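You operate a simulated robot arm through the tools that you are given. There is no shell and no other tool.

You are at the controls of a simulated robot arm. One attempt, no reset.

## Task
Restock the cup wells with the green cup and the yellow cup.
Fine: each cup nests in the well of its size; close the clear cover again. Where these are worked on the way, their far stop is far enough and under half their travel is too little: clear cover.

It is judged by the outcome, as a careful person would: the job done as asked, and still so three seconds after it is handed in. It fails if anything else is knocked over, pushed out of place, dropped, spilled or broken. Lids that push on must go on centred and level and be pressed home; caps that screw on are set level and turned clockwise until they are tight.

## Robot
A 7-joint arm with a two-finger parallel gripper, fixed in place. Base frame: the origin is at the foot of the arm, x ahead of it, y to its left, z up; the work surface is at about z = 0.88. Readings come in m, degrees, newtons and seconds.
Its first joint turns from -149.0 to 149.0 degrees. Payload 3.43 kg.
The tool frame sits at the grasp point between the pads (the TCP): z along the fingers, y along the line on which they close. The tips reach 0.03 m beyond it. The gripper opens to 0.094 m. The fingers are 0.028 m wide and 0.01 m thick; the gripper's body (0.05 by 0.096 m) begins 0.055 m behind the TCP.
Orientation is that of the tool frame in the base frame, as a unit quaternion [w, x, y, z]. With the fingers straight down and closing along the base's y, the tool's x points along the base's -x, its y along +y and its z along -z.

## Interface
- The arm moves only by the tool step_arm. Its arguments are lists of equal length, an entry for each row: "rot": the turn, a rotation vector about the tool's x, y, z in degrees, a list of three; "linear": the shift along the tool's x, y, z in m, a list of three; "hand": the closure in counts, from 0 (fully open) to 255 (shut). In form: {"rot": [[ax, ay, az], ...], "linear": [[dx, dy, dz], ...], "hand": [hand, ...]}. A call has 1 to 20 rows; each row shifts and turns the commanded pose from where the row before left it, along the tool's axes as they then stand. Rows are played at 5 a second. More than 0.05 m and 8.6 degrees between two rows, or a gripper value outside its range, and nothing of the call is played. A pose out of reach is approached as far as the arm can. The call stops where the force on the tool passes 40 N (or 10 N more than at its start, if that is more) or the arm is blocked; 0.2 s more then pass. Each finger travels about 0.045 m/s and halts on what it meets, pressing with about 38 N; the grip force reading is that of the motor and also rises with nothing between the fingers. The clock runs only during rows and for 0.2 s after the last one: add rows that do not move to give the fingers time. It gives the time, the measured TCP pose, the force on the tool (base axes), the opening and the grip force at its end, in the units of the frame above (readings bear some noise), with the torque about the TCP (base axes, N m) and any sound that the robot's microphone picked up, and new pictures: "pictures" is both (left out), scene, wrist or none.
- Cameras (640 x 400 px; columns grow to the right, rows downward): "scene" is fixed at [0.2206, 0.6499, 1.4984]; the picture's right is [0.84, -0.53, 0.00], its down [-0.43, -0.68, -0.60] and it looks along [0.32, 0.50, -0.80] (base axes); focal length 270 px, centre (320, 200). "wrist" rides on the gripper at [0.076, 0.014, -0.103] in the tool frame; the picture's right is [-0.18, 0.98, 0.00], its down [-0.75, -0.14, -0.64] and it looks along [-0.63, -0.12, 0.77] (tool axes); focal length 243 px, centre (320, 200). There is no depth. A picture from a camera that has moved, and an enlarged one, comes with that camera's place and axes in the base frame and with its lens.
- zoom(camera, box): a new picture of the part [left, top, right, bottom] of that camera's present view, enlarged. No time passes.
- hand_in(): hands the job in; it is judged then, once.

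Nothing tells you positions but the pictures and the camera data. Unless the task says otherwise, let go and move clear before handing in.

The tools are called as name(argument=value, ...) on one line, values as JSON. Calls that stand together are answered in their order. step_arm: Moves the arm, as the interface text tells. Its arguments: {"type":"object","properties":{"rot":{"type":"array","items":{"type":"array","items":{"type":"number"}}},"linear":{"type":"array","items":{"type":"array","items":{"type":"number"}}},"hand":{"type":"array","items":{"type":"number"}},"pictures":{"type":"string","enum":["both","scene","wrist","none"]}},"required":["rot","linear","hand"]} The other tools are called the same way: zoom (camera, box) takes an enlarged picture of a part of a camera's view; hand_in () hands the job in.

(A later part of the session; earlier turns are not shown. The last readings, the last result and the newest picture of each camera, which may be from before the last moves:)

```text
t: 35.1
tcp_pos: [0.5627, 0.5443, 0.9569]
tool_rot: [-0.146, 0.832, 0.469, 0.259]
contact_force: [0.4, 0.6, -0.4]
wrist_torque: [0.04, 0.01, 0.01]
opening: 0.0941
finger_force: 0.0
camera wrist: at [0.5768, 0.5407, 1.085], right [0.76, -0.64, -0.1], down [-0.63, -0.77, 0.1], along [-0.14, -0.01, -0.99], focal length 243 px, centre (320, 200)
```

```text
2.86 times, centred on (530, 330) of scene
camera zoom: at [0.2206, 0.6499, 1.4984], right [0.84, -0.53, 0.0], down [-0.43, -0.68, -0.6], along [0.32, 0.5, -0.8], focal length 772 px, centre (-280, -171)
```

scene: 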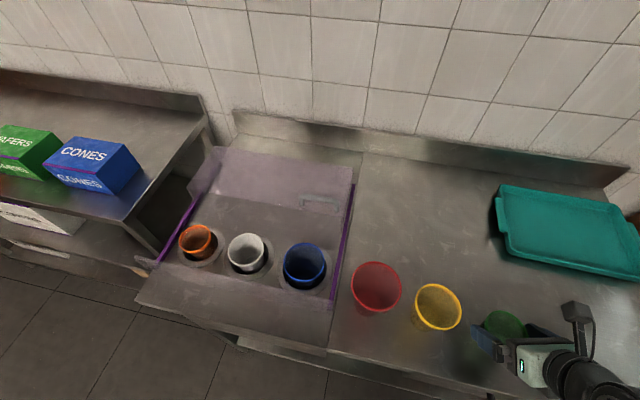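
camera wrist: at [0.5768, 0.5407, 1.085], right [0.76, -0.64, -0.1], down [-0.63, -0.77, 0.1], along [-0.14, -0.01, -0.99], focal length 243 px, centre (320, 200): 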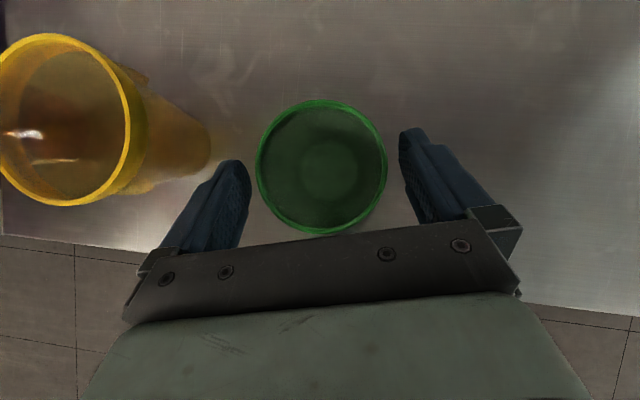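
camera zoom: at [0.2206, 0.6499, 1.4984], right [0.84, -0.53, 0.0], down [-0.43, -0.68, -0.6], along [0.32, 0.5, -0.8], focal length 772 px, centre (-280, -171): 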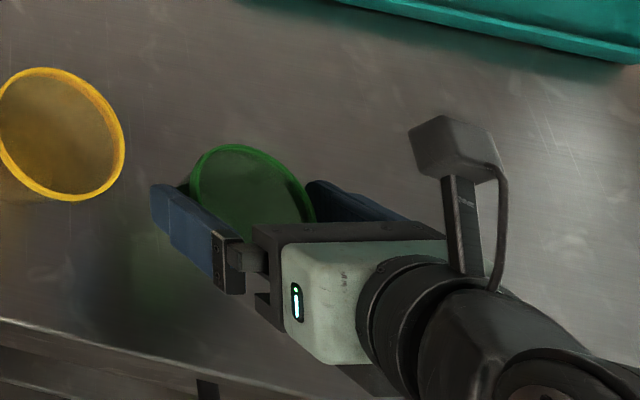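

Two heights of view put the green rim at z≈0.95 with the cup well between the pads. I'll back up slightly so only the tips engage the lip, then close.

step_arm(rot=[[0, 0, 0], [0, 0, 0], [0, 0, 0], [0, 0, 0], [0, 0, 0], [0, 0, 0], [0, 0, 0]], linear=[[0.004, 0.001, -0.005], [0, 0, 0], [0, 0, 0], [0, 0, 0], [0, 0, 0], [0, 0, 0], [0, 0, 0]], hand=[0, 40, 80, 120, 160, 160, 160], pictures="both")

zoom(camera="wrist", box=[200, 60, 460, 240])

zoom(camera="scene", box=[420, 260, 640, 400])

```text
t: 36.8
tcp_pos: [0.564, 0.5452, 0.9629]
tool_rot: [-0.147, 0.831, 0.469, 0.26]
contact_force: [-0.9, 0.1, -0.3]
wrist_torque: [-0.02, 0.02, 0.01]
opening: 0.0684
finger_force: 37.9
camera wrist: at [0.5778, 0.5406, 1.0916], right [0.76, -0.64, -0.1], down [-0.63, -0.77, 0.1], along [-0.14, -0.01, -0.99], focal length 243 px, centre (320, 200)
```

scene: 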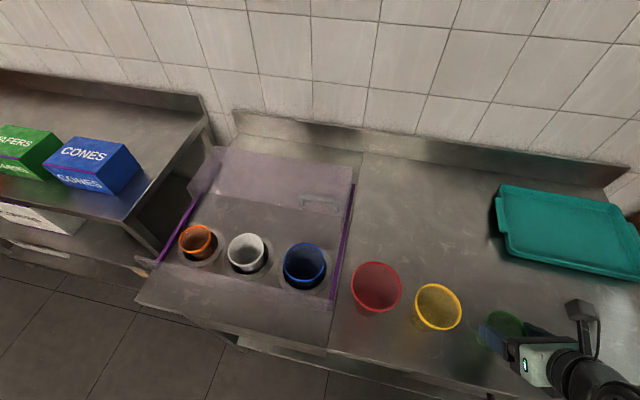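
wrist: 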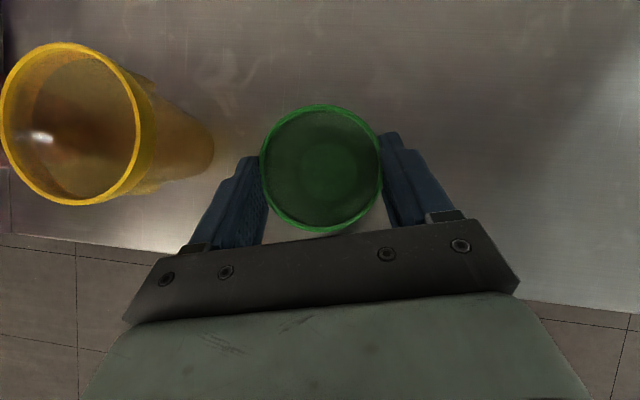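

```text
2.22 times, centred on (330, 150) of wrist
camera zoom: at [0.5778, 0.5406, 1.0916], right [0.76, -0.64, -0.1], down [-0.63, -0.77, 0.1], along [-0.14, -0.01, -0.99], focal length 539 px, centre (298, 311)
```

zoom: 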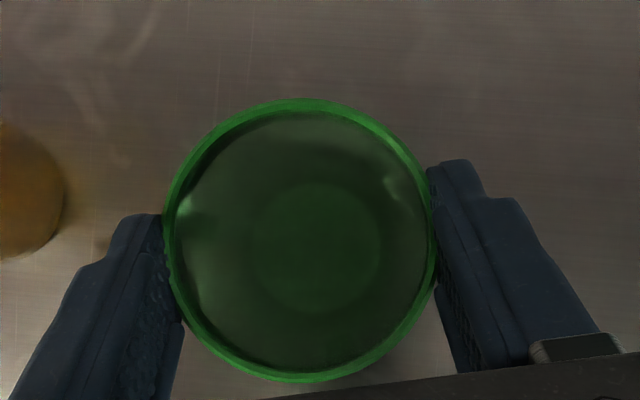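

```text
2.86 times, centred on (530, 330) of scene
camera zoom: at [0.2206, 0.6499, 1.4984], right [0.84, -0.53, 0.0], down [-0.43, -0.68, -0.6], along [0.32, 0.5, -0.8], focal length 772 px, centre (-280, -171)
```

zoom: 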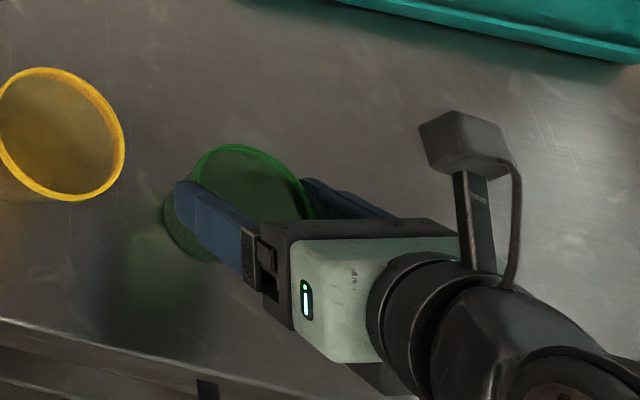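

The green cup is gripped at its lip with the opening at 68 mm. I'll lift gently straight up and check the hold.

step_arm(rot=[[0, 0, 0], [0, 0, 0], [0, 0, 0], [0, 0, 0], [0, 0, 0], [0, 0, 0]], linear=[[0.0057, 0, -0.0082], [0.0114, 0, -0.0164], [0.0171, 0, -0.0246], [0.0171, 0, -0.0246], [0.0171, 0, -0.0246], [0, 0, 0]], hand=[200, 200, 200, 200, 200, 200], pictures="both")

zoom(camera="wrist", box=[200, 60, 460, 240])

zoom(camera="scene", box=[420, 260, 640, 400])

```text
t: 38.1
tcp_pos: [0.5629, 0.544, 1.0844]
tool_rot: [-0.146, 0.831, 0.47, 0.259]
contact_force: [0.0, 0.4, -0.6]
wrist_torque: [0.01, 0.0, 0.01]
opening: 0.0686
finger_force: 38.1
camera wrist: at [0.5774, 0.5407, 1.2131], right [0.76, -0.64, -0.1], down [-0.63, -0.77, 0.1], along [-0.14, -0.01, -0.99], focal length 243 px, centre (320, 200)
```

scene: 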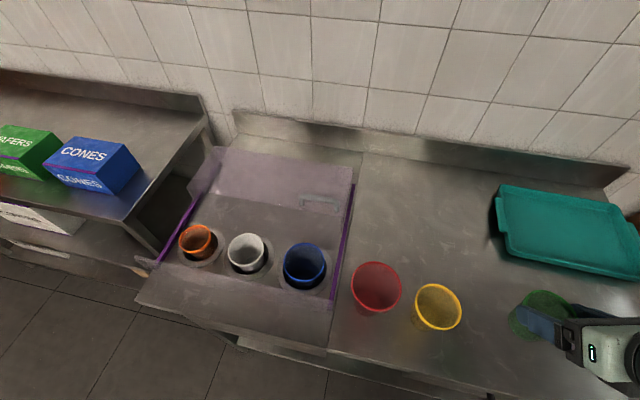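
wrist: 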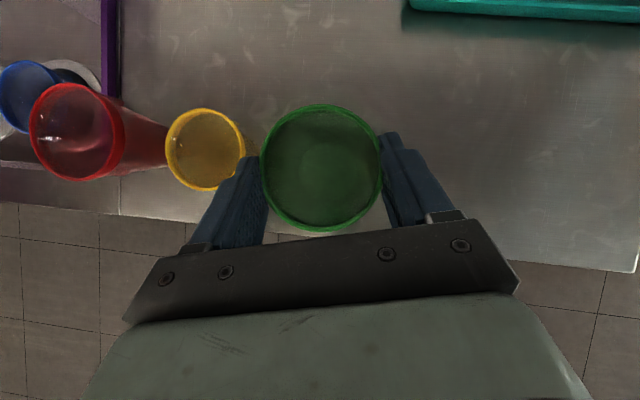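

```text
2.22 times, centred on (330, 150) of wrist
camera zoom: at [0.5774, 0.5407, 1.2131], right [0.76, -0.64, -0.1], down [-0.63, -0.77, 0.1], along [-0.14, -0.01, -0.99], focal length 539 px, centre (298, 311)
```

zoom: 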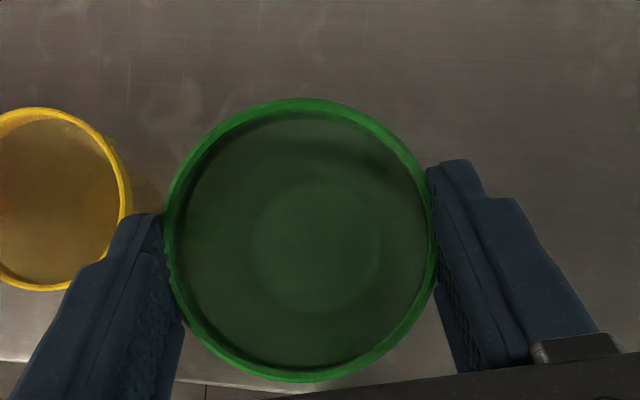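

```text
2.86 times, centred on (530, 330) of scene
camera zoom: at [0.2206, 0.6499, 1.4984], right [0.84, -0.53, 0.0], down [-0.43, -0.68, -0.6], along [0.32, 0.5, -0.8], focal length 772 px, centre (-280, -171)
```

zoom: 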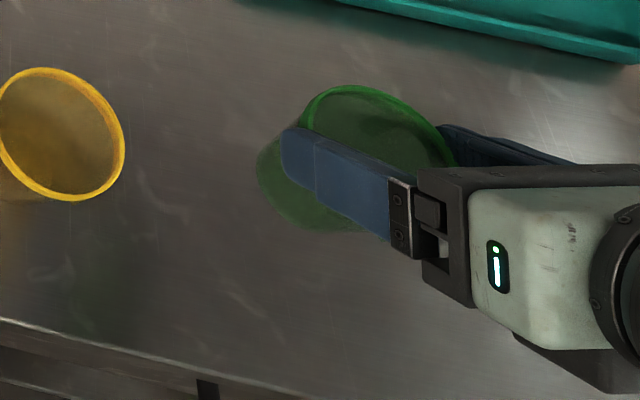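

The green cup is held upright and steady. I'll raise it to clear the others, yaw back, and carry it toward the orange well.

step_arm(rot=[[0, 0, 0], [0, 0, 0], [0, 0, 0], [4.48, 0, -6.39], [4.48, 0, -6.39], [4.48, 0, -6.39], [4.48, 0, -6.39], [4.48, 0, -6.39], [0, 0, 0]], linear=[[0.0126, 0, -0.018], [0.0126, 0, -0.018], [0.0126, 0, -0.018], [0, 0, 0], [0, 0, 0], [0, 0, 0], [0, 0, 0], [0, 0, 0], [0, 0, 0]], hand=[200, 200, 200, 200, 200, 200, 200, 200, 200], pictures="scene")

step_arm(rot=[[0, 0, 0], [0, 0, 0], [0, 0, 0], [0, 0, 0], [0, 0, 0], [0, 0, 0], [0, 0, 0], [0, 0, 0], [0, 0, 0], [0, 0, 0], [0, 0, 0], [0, 0, 0], [0, 0, 0], [0, 0, 0], [0, 0, 0], [0, 0, 0]], linear=[[0.0217, -0.0274, 0.0152], [0.0217, -0.0274, 0.0152], [0.0217, -0.0274, 0.0152], [0.0217, -0.0274, 0.0152], [0.0217, -0.0274, 0.0152], [0.0217, -0.0274, 0.0152], [0.0217, -0.0274, 0.0152], [0.0217, -0.0274, 0.0152], [0.0217, -0.0274, 0.0152], [0.0217, -0.0274, 0.0152], [0.0217, -0.0274, 0.0152], [0.0217, -0.0274, 0.0152], [0.0217, -0.0274, 0.0152], [0.0217, -0.0274, 0.0152], [0.0217, -0.0274, 0.0152], [0, 0, 0]], hand=[200, 200, 200, 200, 200, 200, 200, 200, 200, 200, 200, 200, 200, 200, 200, 200], pictures="both")

```text
t: 40.1
tcp_pos: [0.5649, 0.5455, 1.15]
tool_rot: [-0.226, 0.627, 0.72, 0.195]
contact_force: [0.4, 0.5, -0.8]
wrist_torque: [0.02, 0.01, -0.04]
opening: 0.0685
finger_force: 38.0
```

scene: 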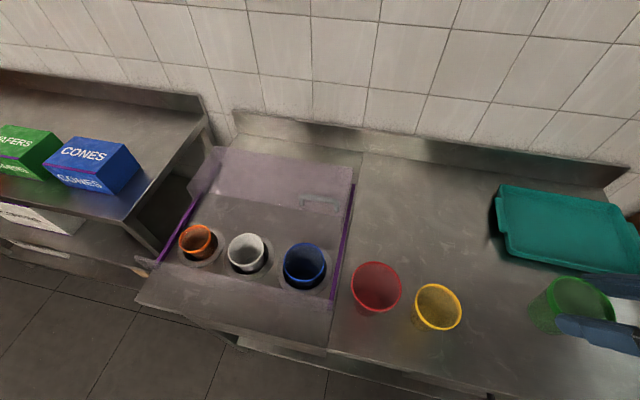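

```text
t: 43.5
tcp_pos: [0.1025, 0.8802, 1.1487]
tool_rot: [-0.226, 0.628, 0.719, 0.195]
contact_force: [-0.6, 0.8, -0.3]
wrist_torque: [-0.02, 0.0, 0.01]
opening: 0.0685
finger_force: 38.0
camera wrist: at [0.1158, 0.888, 1.2767], right [0.99, -0.02, -0.11], down [0.0, -1.0, 0.1], along [-0.11, -0.1, -0.99], focal length 243 px, centre (320, 200)
```

scene: 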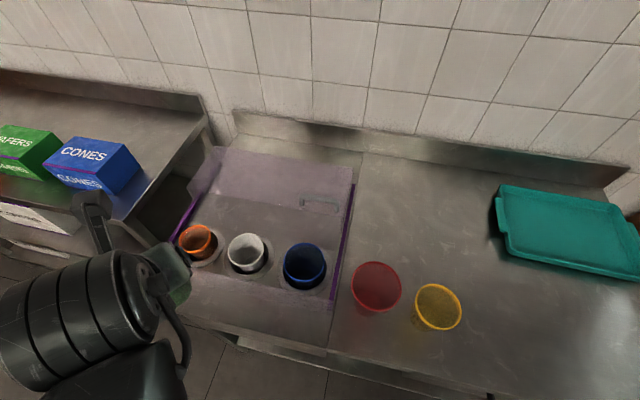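
wrist: 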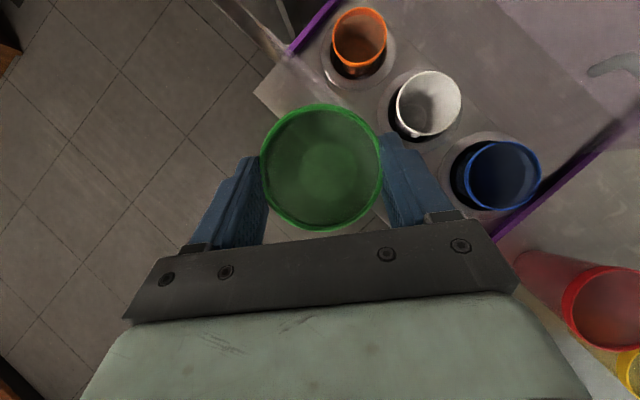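

Both the held cup and the wells show in this view. I'll zoom in to re-triangulate orange and white from a second angle.

zoom(camera="wrist", box=[310, 0, 550, 150])

```text
2.67 times, centred on (430, 75) of wrist
camera zoom: at [0.1158, 0.888, 1.2767], right [0.99, -0.02, -0.11], down [0.0, -1.0, 0.1], along [-0.11, -0.1, -0.99], focal length 647 px, centre (27, 533)
```

zoom: 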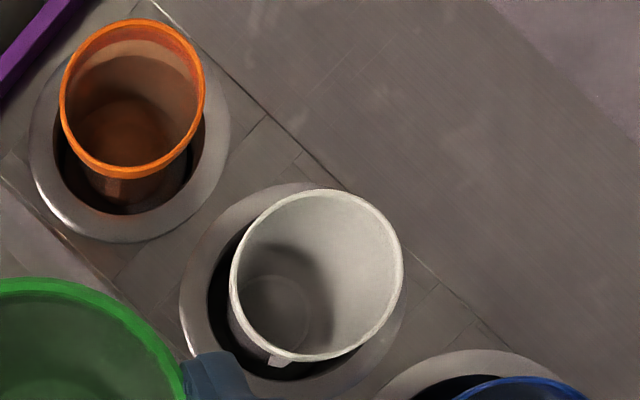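

The orange rim is confirmed at (0.134, 1.076, 0.921) and white is at about (0.226, 0.984, 0.922). I'll move the green cup directly above the orange cup.

step_arm(rot=[[0, 0, 0], [0, 0, 0], [0, 0, 0], [0, 0, 0], [0, 0, 0], [0, 0, 0], [0, 0, 0]], linear=[[0.0217, 0.0113, 0.032], [0.0217, 0.0113, 0.032], [0.0217, 0.0113, 0.032], [0.0217, 0.0113, 0.032], [0.0217, 0.0113, 0.032], [0, 0, 0], [0, 0, 0]], hand=[200, 200, 200, 200, 200, 200, 200], pictures="both")

zoom(camera="wrist", box=[200, 60, 460, 240])

zoom(camera="scene", box=[120, 170, 280, 300])

```text
t: 45.1
tcp_pos: [0.1323, 1.0678, 1.0804]
tool_rot: [-0.226, 0.627, 0.719, 0.195]
contact_force: [0.1, -0.2, -0.4]
wrist_torque: [-0.01, 0.01, 0.0]
opening: 0.0686
finger_force: 38.0
camera wrist: at [0.1466, 1.0748, 1.2073], right [0.99, -0.01, -0.11], down [0.0, -1.0, 0.1], along [-0.11, -0.1, -0.99], focal length 243 px, centre (320, 200)
```

scene: 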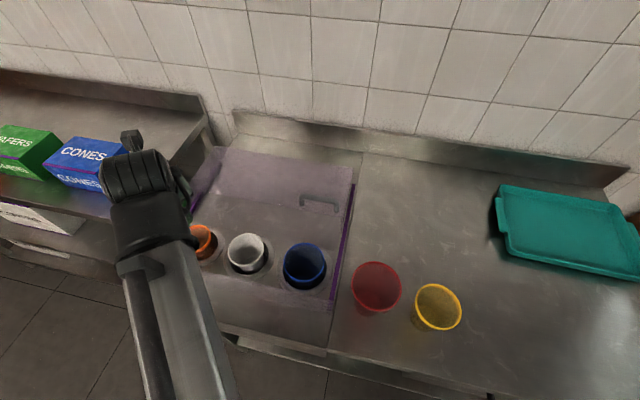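
wrist: 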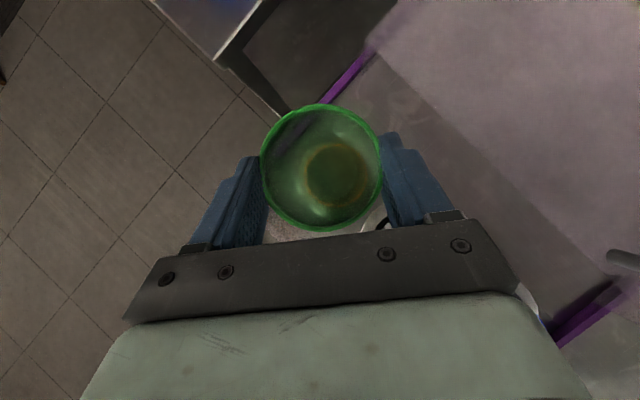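

```text
2.22 times, centred on (330, 150) of wrist
camera zoom: at [0.1466, 1.0748, 1.2073], right [0.99, -0.01, -0.11], down [0.0, -1.0, 0.1], along [-0.11, -0.1, -0.99], focal length 539 px, centre (298, 311)
```

zoom: 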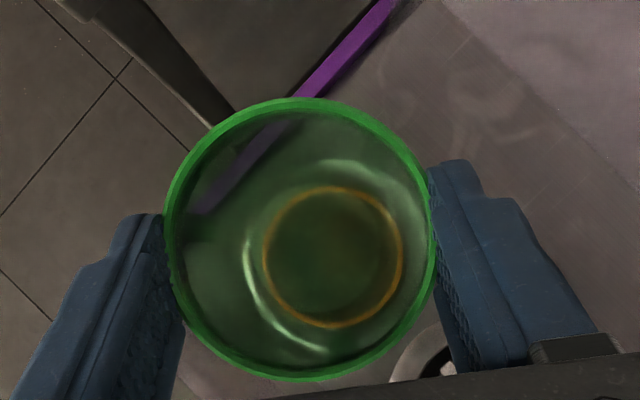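

```text
3.08 times, centred on (200, 235) of scene
camera zoom: at [0.2206, 0.6499, 1.4984], right [0.84, -0.53, 0.0], down [-0.43, -0.68, -0.6], along [0.32, 0.5, -0.8], focal length 831 px, centre (689, 92)
```

zoom: 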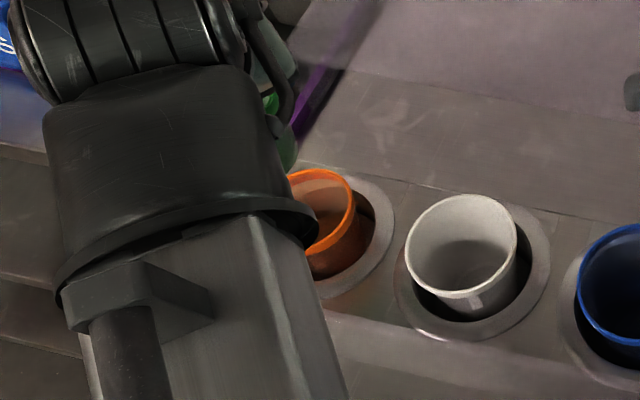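

Through the translucent cup I can see the orange rim, and green needs a correction of about 4 mm. I'll adjust, lower most of the way, and re-check.

step_arm(rot=[[0, 0, 0], [0, 0, 0], [0, 0, 0], [0, 0, 0], [0, 0, 0]], linear=[[-0.0031, 0.0015, -0.0021], [-0.0115, 0, 0.0164], [-0.0115, 0, 0.0164], [-0.0115, 0, 0.0164], [0, 0, 0]], hand=[200, 200, 200, 200, 200], pictures="wrist")

zoom(camera="wrist", box=[200, 60, 460, 240])

```text
t: 46.4
tcp_pos: [0.1335, 1.0641, 1.0187]
tool_rot: [-0.226, 0.627, 0.72, 0.195]
contact_force: [-0.5, -0.2, 0.1]
wrist_torque: [0.0, 0.04, 0.02]
opening: 0.0685
finger_force: 38.0
camera wrist: at [0.1486, 1.0704, 1.1473], right [0.99, -0.01, -0.11], down [0.0, -1.0, 0.1], along [-0.11, -0.1, -0.99], focal length 243 px, centre (320, 200)
```

wrist: 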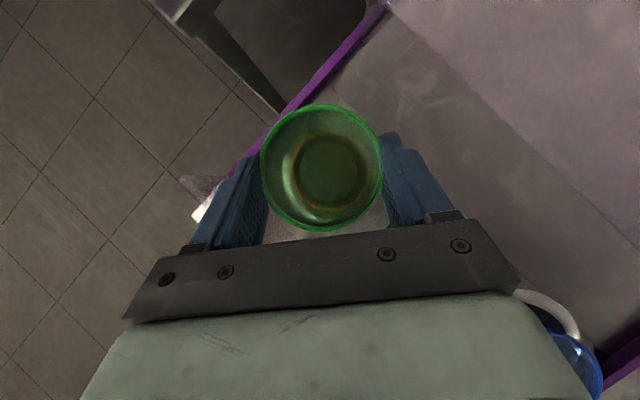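

```text
2.22 times, centred on (330, 150) of wrist
camera zoom: at [0.1486, 1.0704, 1.1473], right [0.99, -0.01, -0.11], down [0.0, -1.0, 0.1], along [-0.11, -0.1, -0.99], focal length 539 px, centre (298, 311)
```

zoom: 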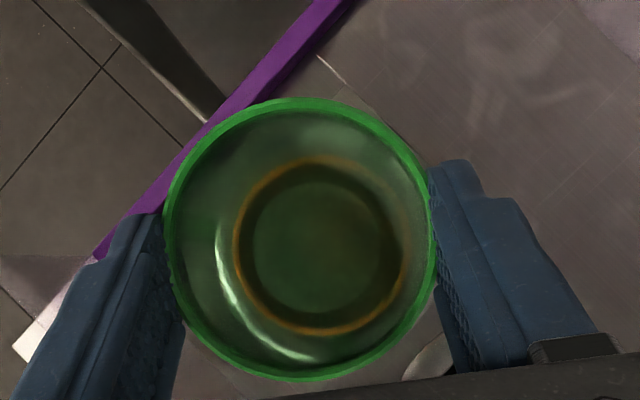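

Green's base is now concentric with the orange rim. I'll lower it into the cup.

step_arm(rot=[[0, 0, 0], [0, 0, 0], [0, 0, 0], [0, 0, 0], [0, 0, 0]], linear=[[-0.0086, 0, 0.0123], [-0.0086, 0, 0.0123], [-0.0057, 0, 0.0082], [-0.0057, 0, 0.0082], [0, 0, 0]], hand=[200, 200, 200, 200, 200], pictures="both")

zoom(camera="wrist", box=[200, 60, 460, 240])

zoom(camera="scene", box=[120, 170, 280, 300])

```text
t: 47.5
tcp_pos: [0.135, 1.0649, 0.9691]
tool_rot: [-0.226, 0.626, 0.72, 0.195]
contact_force: [1.2, -0.5, -0.1]
wrist_torque: [0.01, -0.03, 0.03]
opening: 0.0679
finger_force: 37.9
camera wrist: at [0.1487, 1.0707, 1.0971], right [0.99, -0.01, -0.11], down [0.0, -1.0, 0.1], along [-0.11, -0.1, -0.99], focal length 243 px, centre (320, 200)
```

scene: 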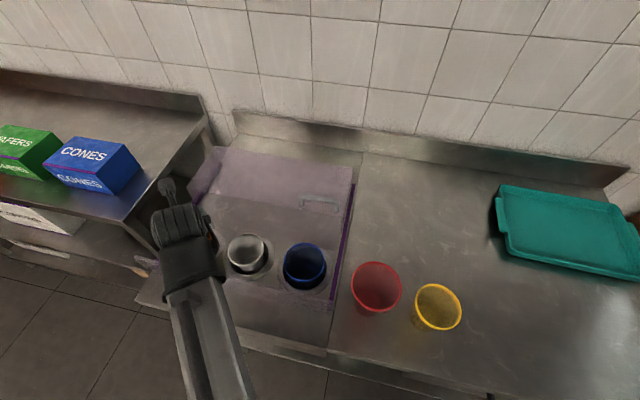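
wrist: 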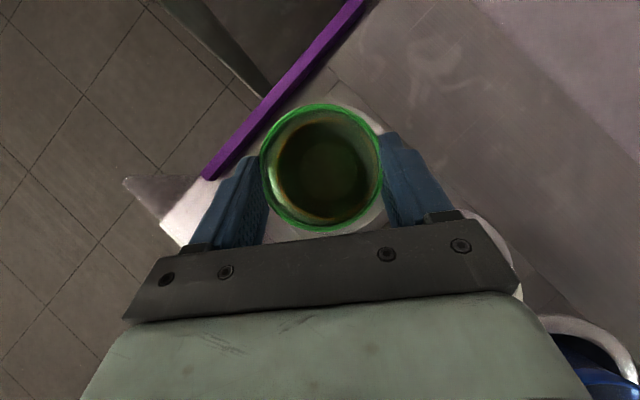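

```text
2.22 times, centred on (330, 150) of wrist
camera zoom: at [0.1487, 1.0707, 1.0971], right [0.99, -0.01, -0.11], down [0.0, -1.0, 0.1], along [-0.11, -0.1, -0.99], focal length 539 px, centre (298, 311)
```

zoom: 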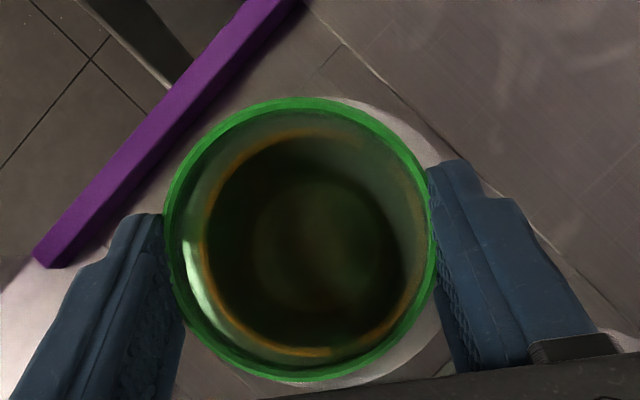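

```text
3.08 times, centred on (200, 235) of scene
camera zoom: at [0.2206, 0.6499, 1.4984], right [0.84, -0.53, 0.0], down [-0.43, -0.68, -0.6], along [0.32, 0.5, -0.8], focal length 831 px, centre (689, 92)
```

zoom: 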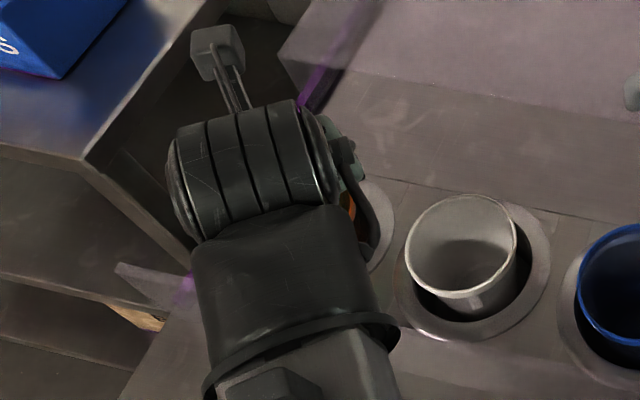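

It is well aligned, with about 37 mm between the rims. I'll keep lowering in fine steps while watching the force.

step_arm(rot=[[0, 0, 0], [0, 0, 0], [0, 0, 0], [0, 0, 0]], linear=[[-0.0034, 0, 0.0049], [-0.0034, 0, 0.0049], [-0.0023, 0, 0.0033], [0, 0, 0]], hand=[200, 200, 200, 200], pictures="wrist")

zoom(camera="wrist", box=[200, 60, 460, 240])

```text
t: 48.5
tcp_pos: [0.134, 1.0645, 0.9533]
tool_rot: [-0.225, 0.627, 0.719, 0.195]
contact_force: [0.1, -0.2, -0.3]
wrist_torque: [0.02, 0.0, -0.04]
opening: 0.0684
finger_force: 38.4
camera wrist: at [0.1482, 1.0704, 1.0813], right [0.99, -0.01, -0.11], down [0.0, -1.0, 0.1], along [-0.11, -0.1, -0.99], focal length 243 px, centre (320, 200)
```

wrist: 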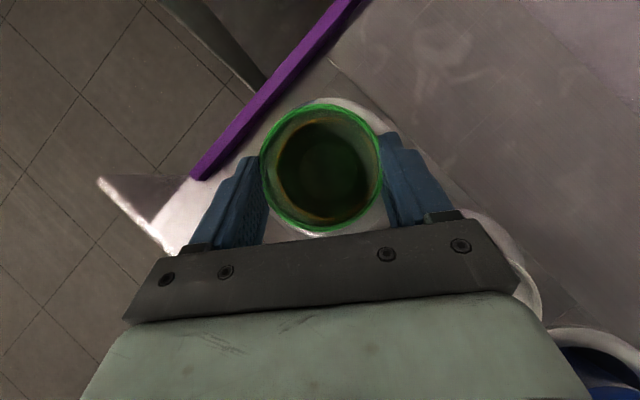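

```text
2.22 times, centred on (330, 150) of wrist
camera zoom: at [0.1482, 1.0704, 1.0813], right [0.99, -0.01, -0.11], down [0.0, -1.0, 0.1], along [-0.11, -0.1, -0.99], focal length 539 px, centre (298, 311)
```

zoom: 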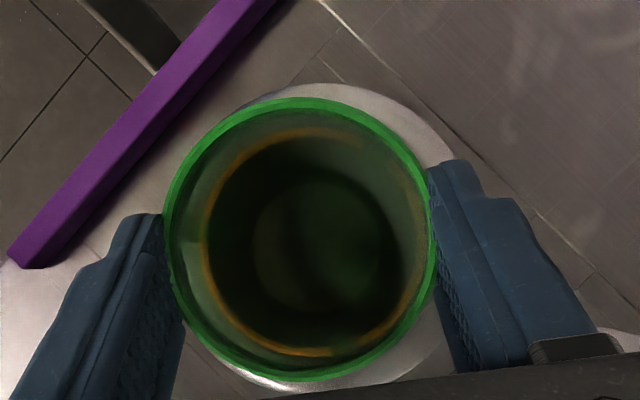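

The orange ring looks unchanged in size although I lowered 16 mm with no force. I'll zoom in closer before going on.

zoom(camera="wrist", box=[250, 90, 400, 240])

zoom(camera="scene", box=[160, 180, 260, 290])

```text
2.67 times, centred on (325, 165) of wrist
camera zoom: at [0.1482, 1.0704, 1.0813], right [0.99, -0.01, -0.11], down [0.0, -1.0, 0.1], along [-0.11, -0.1, -0.99], focal length 647 px, centre (307, 293)
```

zoom: 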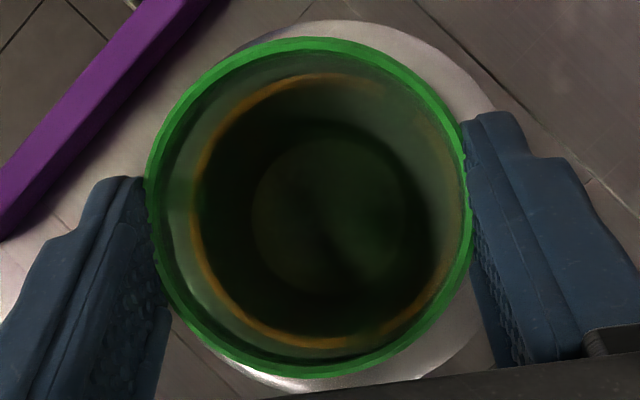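

```text
3.64 times, centred on (210, 235) of scene
camera zoom: at [0.2206, 0.6499, 1.4984], right [0.84, -0.53, 0.0], down [-0.43, -0.68, -0.6], along [0.32, 0.5, -0.8], focal length 983 px, centre (720, 73)
```

zoom: 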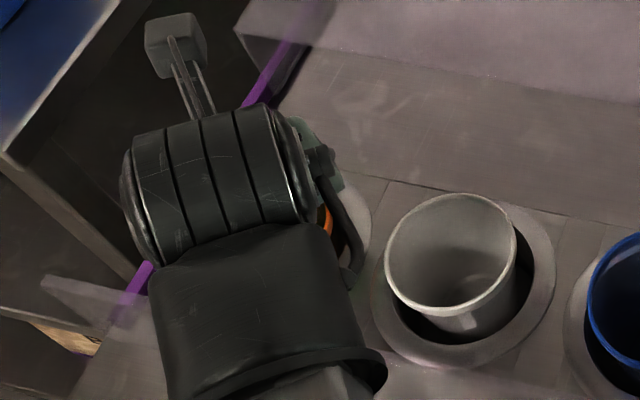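

The orange cup appears to be moving down together with green, as if it sits on a soft support. I'll lower a little further and compare.

step_arm(rot=[[0, 0, 0], [0, 0, 0], [0, 0, 0]], linear=[[-0.0023, 0, 0.0033], [-0.0023, 0, 0.0033], [0, 0, 0]], hand=[200, 200, 200], pictures="wrist")

zoom(camera="wrist", box=[250, 90, 400, 240])

```text
t: 49.4
tcp_pos: [0.1355, 1.0642, 0.9456]
tool_rot: [-0.226, 0.627, 0.72, 0.195]
contact_force: [0.6, -0.5, 1.0]
wrist_torque: [0.01, -0.03, 0.01]
opening: 0.0681
finger_force: 37.9
camera wrist: at [0.1483, 1.0704, 1.0732], right [0.99, -0.01, -0.11], down [0.0, -1.0, 0.1], along [-0.11, -0.1, -0.99], focal length 243 px, centre (320, 200)
```

wrist: 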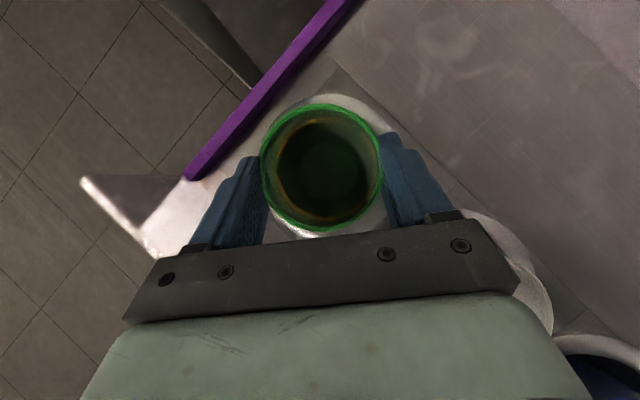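

```text
2.67 times, centred on (325, 165) of wrist
camera zoom: at [0.1483, 1.0704, 1.0732], right [0.99, -0.01, -0.11], down [0.0, -1.0, 0.1], along [-0.11, -0.1, -0.99], focal length 647 px, centre (307, 293)
```

zoom: 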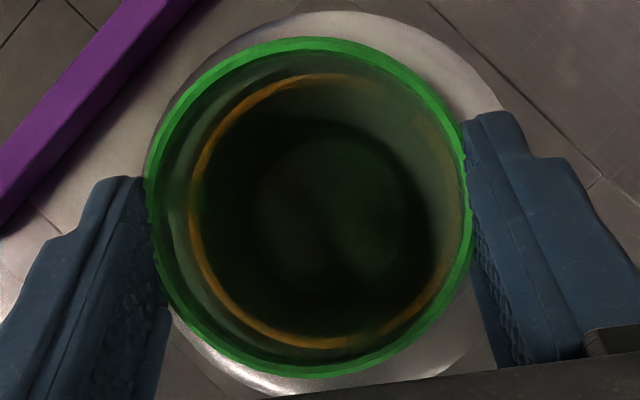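

Orange moves with green at almost no force, so the well seems spring-floated. I'll come back up a little to check that it follows before releasing.

step_arm(rot=[[0, 0, 0], [0, 0, 0], [0, 0, 0], [0, 0, 0], [0, 0, 0]], linear=[[0.0029, 0, -0.0041], [0.0029, 0, -0.0041], [0, 0, 0], [0, 0, 0], [0, 0, 0]], hand=[200, 200, 200, 200, 200], pictures="wrist")

zoom(camera="wrist", box=[250, 90, 400, 240])

```text
t: 50.5
tcp_pos: [0.1348, 1.0644, 0.956]
tool_rot: [-0.226, 0.627, 0.72, 0.195]
contact_force: [-0.5, -0.2, 0.1]
wrist_torque: [0.0, -0.01, -0.02]
opening: 0.0683
finger_force: 38.2
camera wrist: at [0.1483, 1.0704, 1.0832], right [0.99, -0.01, -0.11], down [0.0, -1.0, 0.1], along [-0.11, -0.1, -0.99], focal length 243 px, centre (320, 200)
```

wrist: 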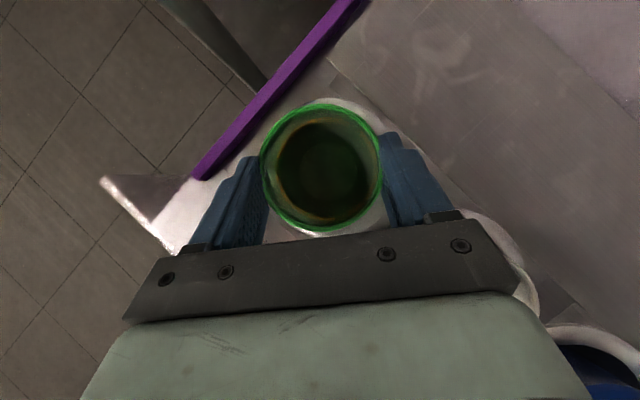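

```text
2.67 times, centred on (325, 165) of wrist
camera zoom: at [0.1483, 1.0704, 1.0832], right [0.99, -0.01, -0.11], down [0.0, -1.0, 0.1], along [-0.11, -0.1, -0.99], focal length 647 px, centre (307, 293)
```

zoom: 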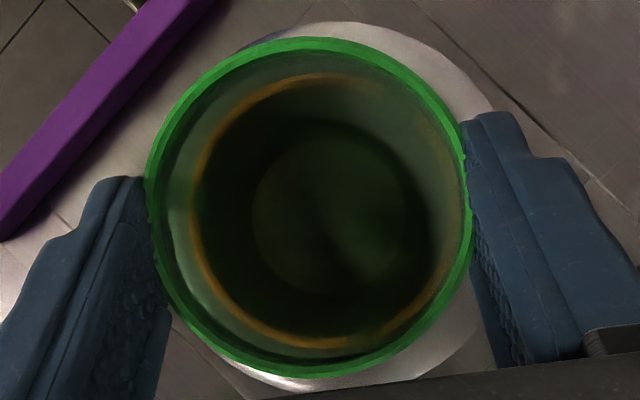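

Orange follows back up, so it is floating on a soft spring. I'll release here and let the stack settle.

step_arm(rot=[[0, 0, 0], [0, 0, 0], [0, 0, 0], [0, 0, 0], [0, 0, 0]], linear=[[0, 0, 0], [0, 0, 0], [0, 0, 0], [0, 0, 0], [0, 0, 0]], hand=[68, 60, 52, 40, 40], pictures="both")

zoom(camera="wrist", box=[200, 60, 460, 240])

```text
t: 51.8
tcp_pos: [0.1364, 1.0647, 0.9555]
tool_rot: [-0.226, 0.627, 0.719, 0.195]
contact_force: [-0.1, 1.3, 1.1]
wrist_torque: [-0.02, 0.0, 0.02]
opening: 0.0793
finger_force: 0.0
camera wrist: at [0.1483, 1.0704, 1.0832], right [0.99, -0.01, -0.11], down [0.0, -1.0, 0.1], along [-0.11, -0.1, -0.99], focal length 243 px, centre (320, 200)
```

scene: 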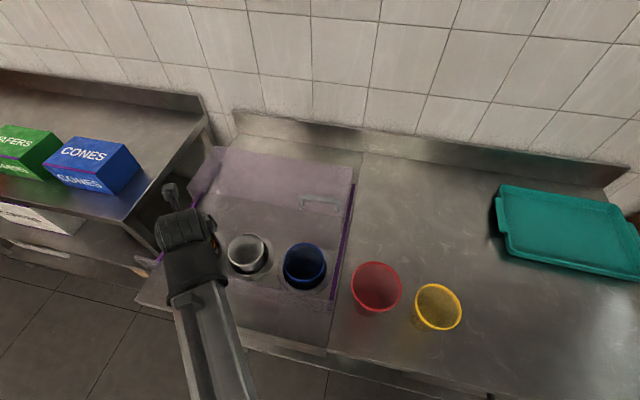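
wrist: 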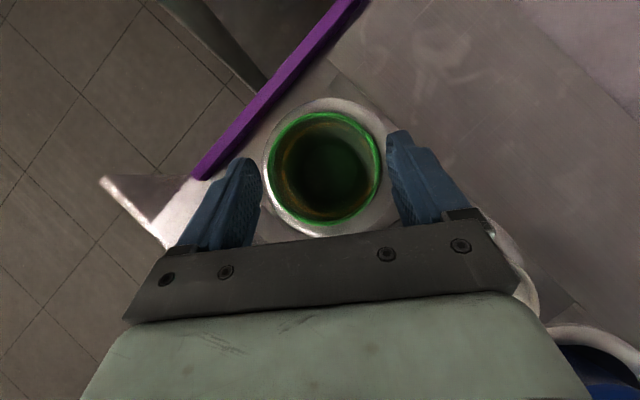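

```text
2.22 times, centred on (330, 150) of wrist
camera zoom: at [0.1483, 1.0704, 1.0832], right [0.99, -0.01, -0.11], down [0.0, -1.0, 0.1], along [-0.11, -0.1, -0.99], focal length 539 px, centre (298, 311)
```

zoom: 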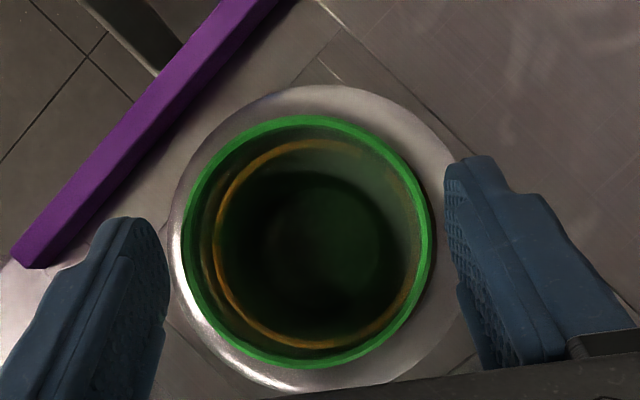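

Released: the green cup sits level and concentric in the orange one, and the stack settled about 14 mm on its spring. I'll open fully, rise clear and check from the scene camera.

step_arm(rot=[[0, 0, 0], [0, 0, 0], [0, 0, 0], [0, 0, 0], [0, 0, 0], [0, 0, 0], [0, 0, 0], [0, 0, 0], [0, 0, 0]], linear=[[0, 0, 0], [0.0057, 0, -0.0082], [0.0115, 0, -0.0164], [0.0172, 0, -0.0246], [0.0172, 0, -0.0246], [-0.0228, -0.0109, -0.0355], [-0.0228, -0.0109, -0.0355], [-0.0228, -0.0109, -0.0355], [0, 0, 0]], hand=[20, 0, 0, 0, 0, 0, 0, 0, 0], pictures="both")

zoom(camera="wrist", box=[240, 0, 500, 200])

zoom(camera="scene", box=[160, 200, 340, 310])

```text
t: 53.8
tcp_pos: [0.12, 0.9453, 1.0953]
tool_rot: [-0.226, 0.627, 0.72, 0.194]
contact_force: [-0.1, 0.3, 0.4]
wrist_torque: [-0.01, 0.03, 0.0]
opening: 0.0938
finger_force: 0.1
camera wrist: at [0.1329, 0.9511, 1.2226], right [0.99, -0.01, -0.11], down [0.0, -1.0, 0.1], along [-0.11, -0.1, -0.99], focal length 243 px, centre (320, 200)
```

scene: 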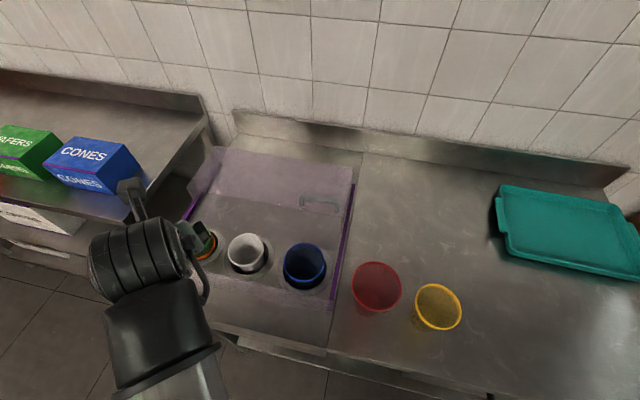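
wrist: 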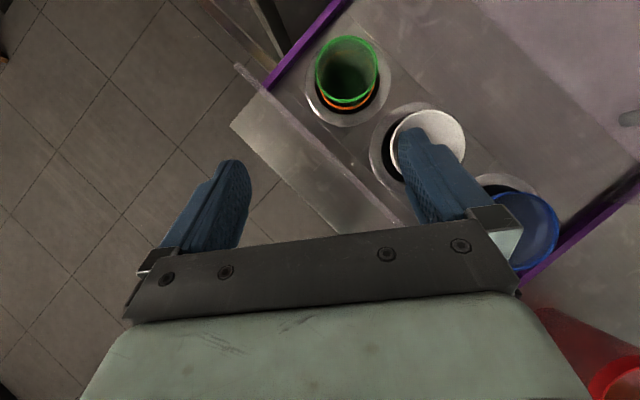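

```text
2.00 times, centred on (370, 100) of wrist
camera zoom: at [0.1329, 0.9511, 1.2226], right [0.99, -0.01, -0.11], down [0.0, -1.0, 0.1], along [-0.11, -0.1, -0.99], focal length 485 px, centre (220, 400)
```

zoom: 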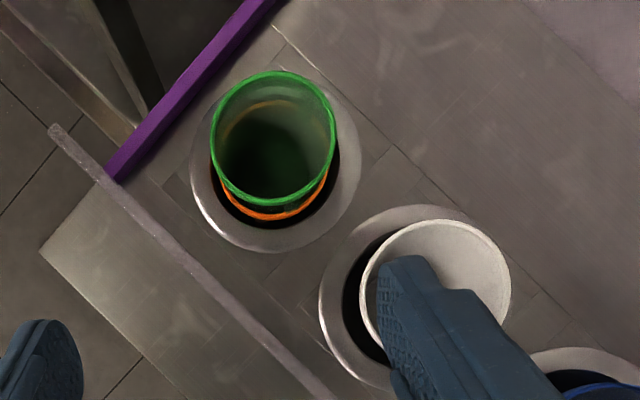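

```text
3.56 times, centred on (250, 255) of scene
camera zoom: at [0.2206, 0.6499, 1.4984], right [0.84, -0.53, 0.0], down [-0.43, -0.68, -0.6], along [0.32, 0.5, -0.8], focal length 961 px, centre (569, 4)
```

zoom: 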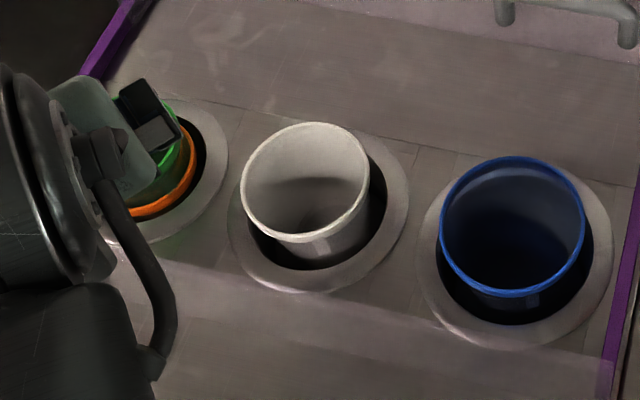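

Green is nested in the orange cup and the stack sits level in its well. Now I'll go to the yellow cup with the same tilted pose.

step_arm(rot=[[0, 0, 0], [0, 0, 0], [0, 0, 0], [0, 0, 0], [0, 0, 0], [0, 0, 0], [0, 0, 0], [0, 0, 0], [0, 0, 0], [0, 0, 0], [0, 0, 0], [0, 0, 0], [0, 0, 0], [0, 0, 0]], linear=[[-0.0095, -0.0143, -0.0402], [-0.0095, -0.0143, -0.0402], [-0.0258, 0.035, -0.012], [-0.0258, 0.035, -0.012], [-0.0258, 0.035, -0.012], [-0.0258, 0.035, -0.012], [-0.0258, 0.035, -0.012], [-0.0258, 0.035, -0.012], [-0.0258, 0.035, -0.012], [-0.0258, 0.035, -0.012], [-0.0258, 0.035, -0.012], [-0.0258, 0.035, -0.012], [0, 0, 0], [0, 0, 0]], hand=[0, 0, 0, 0, 0, 0, 0, 0, 0, 0, 0, 0, 0, 0], pictures="both")

zoom(camera="wrist", box=[200, 60, 460, 240])

zoom(camera="scene", box=[160, 200, 340, 310])

```text
t: 56.8
tcp_pos: [0.4845, 0.6475, 1.0984]
tool_rot: [-0.226, 0.627, 0.72, 0.194]
contact_force: [-0.2, -0.1, -0.5]
wrist_torque: [-0.03, 0.01, 0.02]
opening: 0.0939
finger_force: 0.0
camera wrist: at [0.4983, 0.6556, 1.2276], right [0.99, -0.01, -0.11], down [0.0, -1.0, 0.1], along [-0.11, -0.1, -0.99], focal length 243 px, centre (320, 200)
```

scene: 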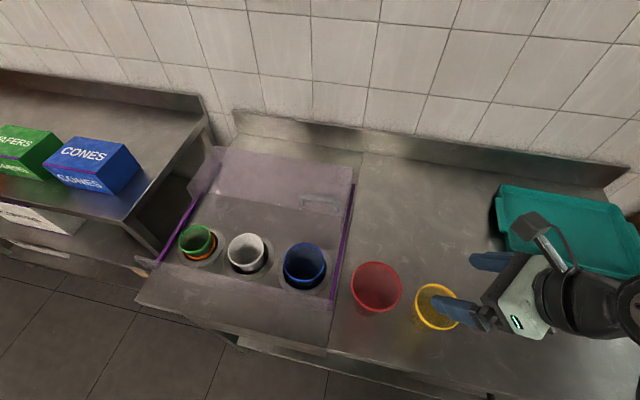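
wrist: 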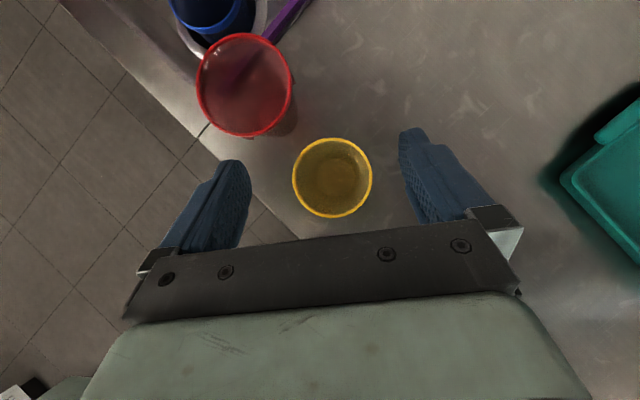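

```text
2.22 times, centred on (330, 150) of wrist
camera zoom: at [0.4983, 0.6556, 1.2276], right [0.99, -0.01, -0.11], down [0.0, -1.0, 0.1], along [-0.11, -0.1, -0.99], focal length 539 px, centre (298, 311)
```

zoom: 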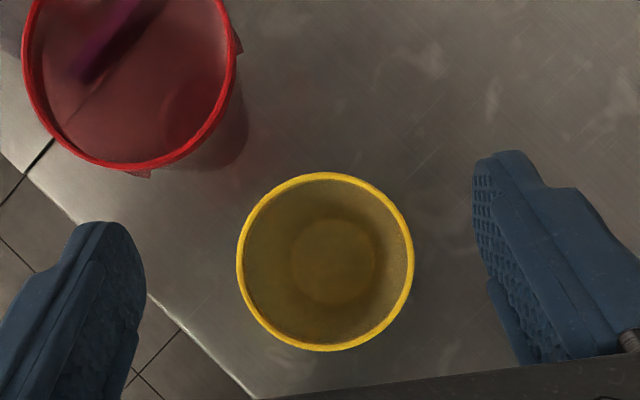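

```text
3.56 times, centred on (250, 255) of scene
camera zoom: at [0.2206, 0.6499, 1.4984], right [0.84, -0.53, 0.0], down [-0.43, -0.68, -0.6], along [0.32, 0.5, -0.8], focal length 961 px, centre (569, 4)
```

zoom: 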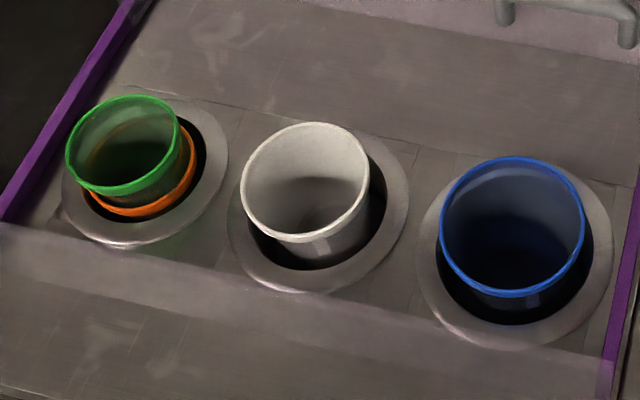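

Yellow is centred between the fingers at about (0.483, 0.655) with its rim near z≈0.97. I'll step down to just above the rim and re-measure.

step_arm(rot=[[0, 0, 0], [0, 0, 0], [0, 0, 0]], linear=[[-0.0244, 0, 0.032], [-0.0244, 0, 0.032], [0, 0, 0]], hand=[0, 0, 0], pictures="wrist")

zoom(camera="wrist", box=[200, 60, 460, 240])

```text
t: 57.5
tcp_pos: [0.4839, 0.6469, 1.0198]
tool_rot: [-0.226, 0.627, 0.719, 0.196]
contact_force: [0.8, 0.0, 0.1]
wrist_torque: [0.02, 0.01, -0.01]
opening: 0.0939
finger_force: 0.0
camera wrist: at [0.4977, 0.6527, 1.1481], right [0.99, -0.01, -0.11], down [0.0, -1.0, 0.1], along [-0.11, -0.1, -0.99], focal length 243 px, centre (320, 200)
```

wrist: 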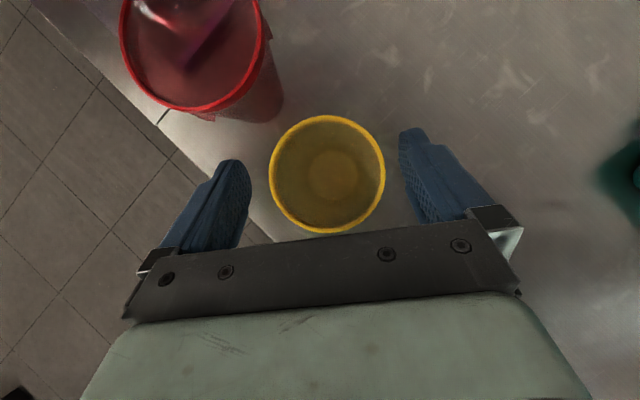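

```text
2.22 times, centred on (330, 150) of wrist
camera zoom: at [0.4977, 0.6527, 1.1481], right [0.99, -0.01, -0.11], down [0.0, -1.0, 0.1], along [-0.11, -0.1, -0.99], focal length 539 px, centre (298, 311)
```

zoom: 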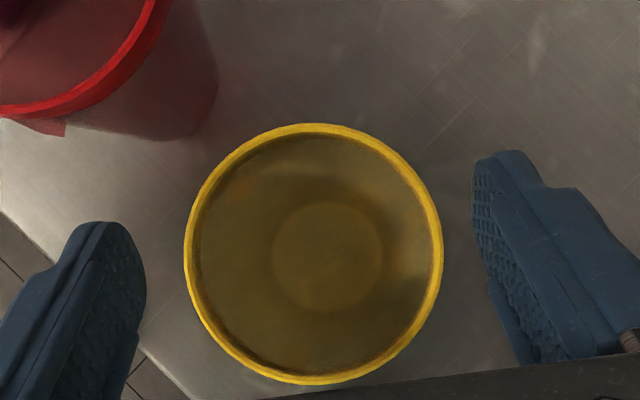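

The yellow rim is at z≈0.975 with a diameter of about 83 mm, and it is centred. I'll descend onto the lip and close.

step_arm(rot=[[0, 0, 0], [0, 0, 0], [0, 0, 0]], linear=[[-0.0095, 0.0004, 0.0111], [-0.0095, 0.0003, 0.0111], [0, 0, 0]], hand=[0, 0, 0], pictures="wrist")

zoom(camera="wrist", box=[200, 60, 460, 240])

```text
t: 58.4
tcp_pos: [0.4853, 0.6427, 0.9909]
tool_rot: [-0.226, 0.627, 0.72, 0.196]
contact_force: [-0.3, 0.7, -0.2]
wrist_torque: [-0.01, -0.01, 0.02]
opening: 0.094
finger_force: 0.1
camera wrist: at [0.499, 0.6498, 1.1189], right [0.99, -0.01, -0.11], down [0.0, -1.0, 0.1], along [-0.11, -0.1, -0.99], focal length 243 px, centre (320, 200)
```

wrist: 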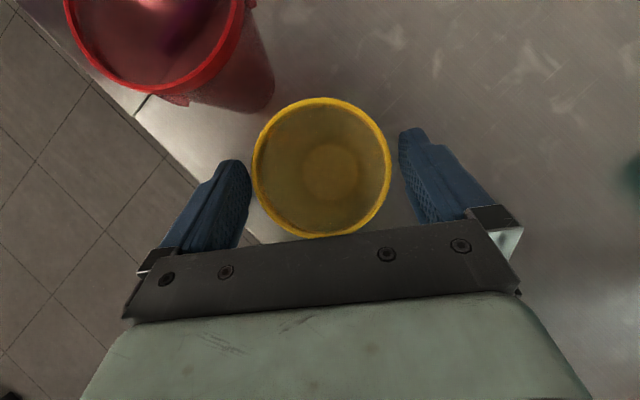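

```text
2.22 times, centred on (330, 150) of wrist
camera zoom: at [0.499, 0.6498, 1.1189], right [0.99, -0.01, -0.11], down [0.0, -1.0, 0.1], along [-0.11, -0.1, -0.99], focal length 539 px, centre (298, 311)
```

zoom: 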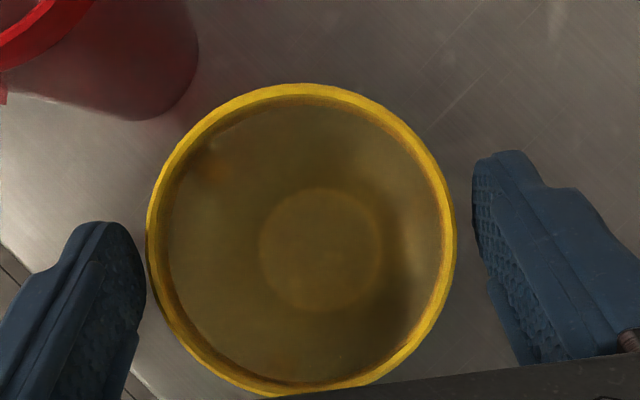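

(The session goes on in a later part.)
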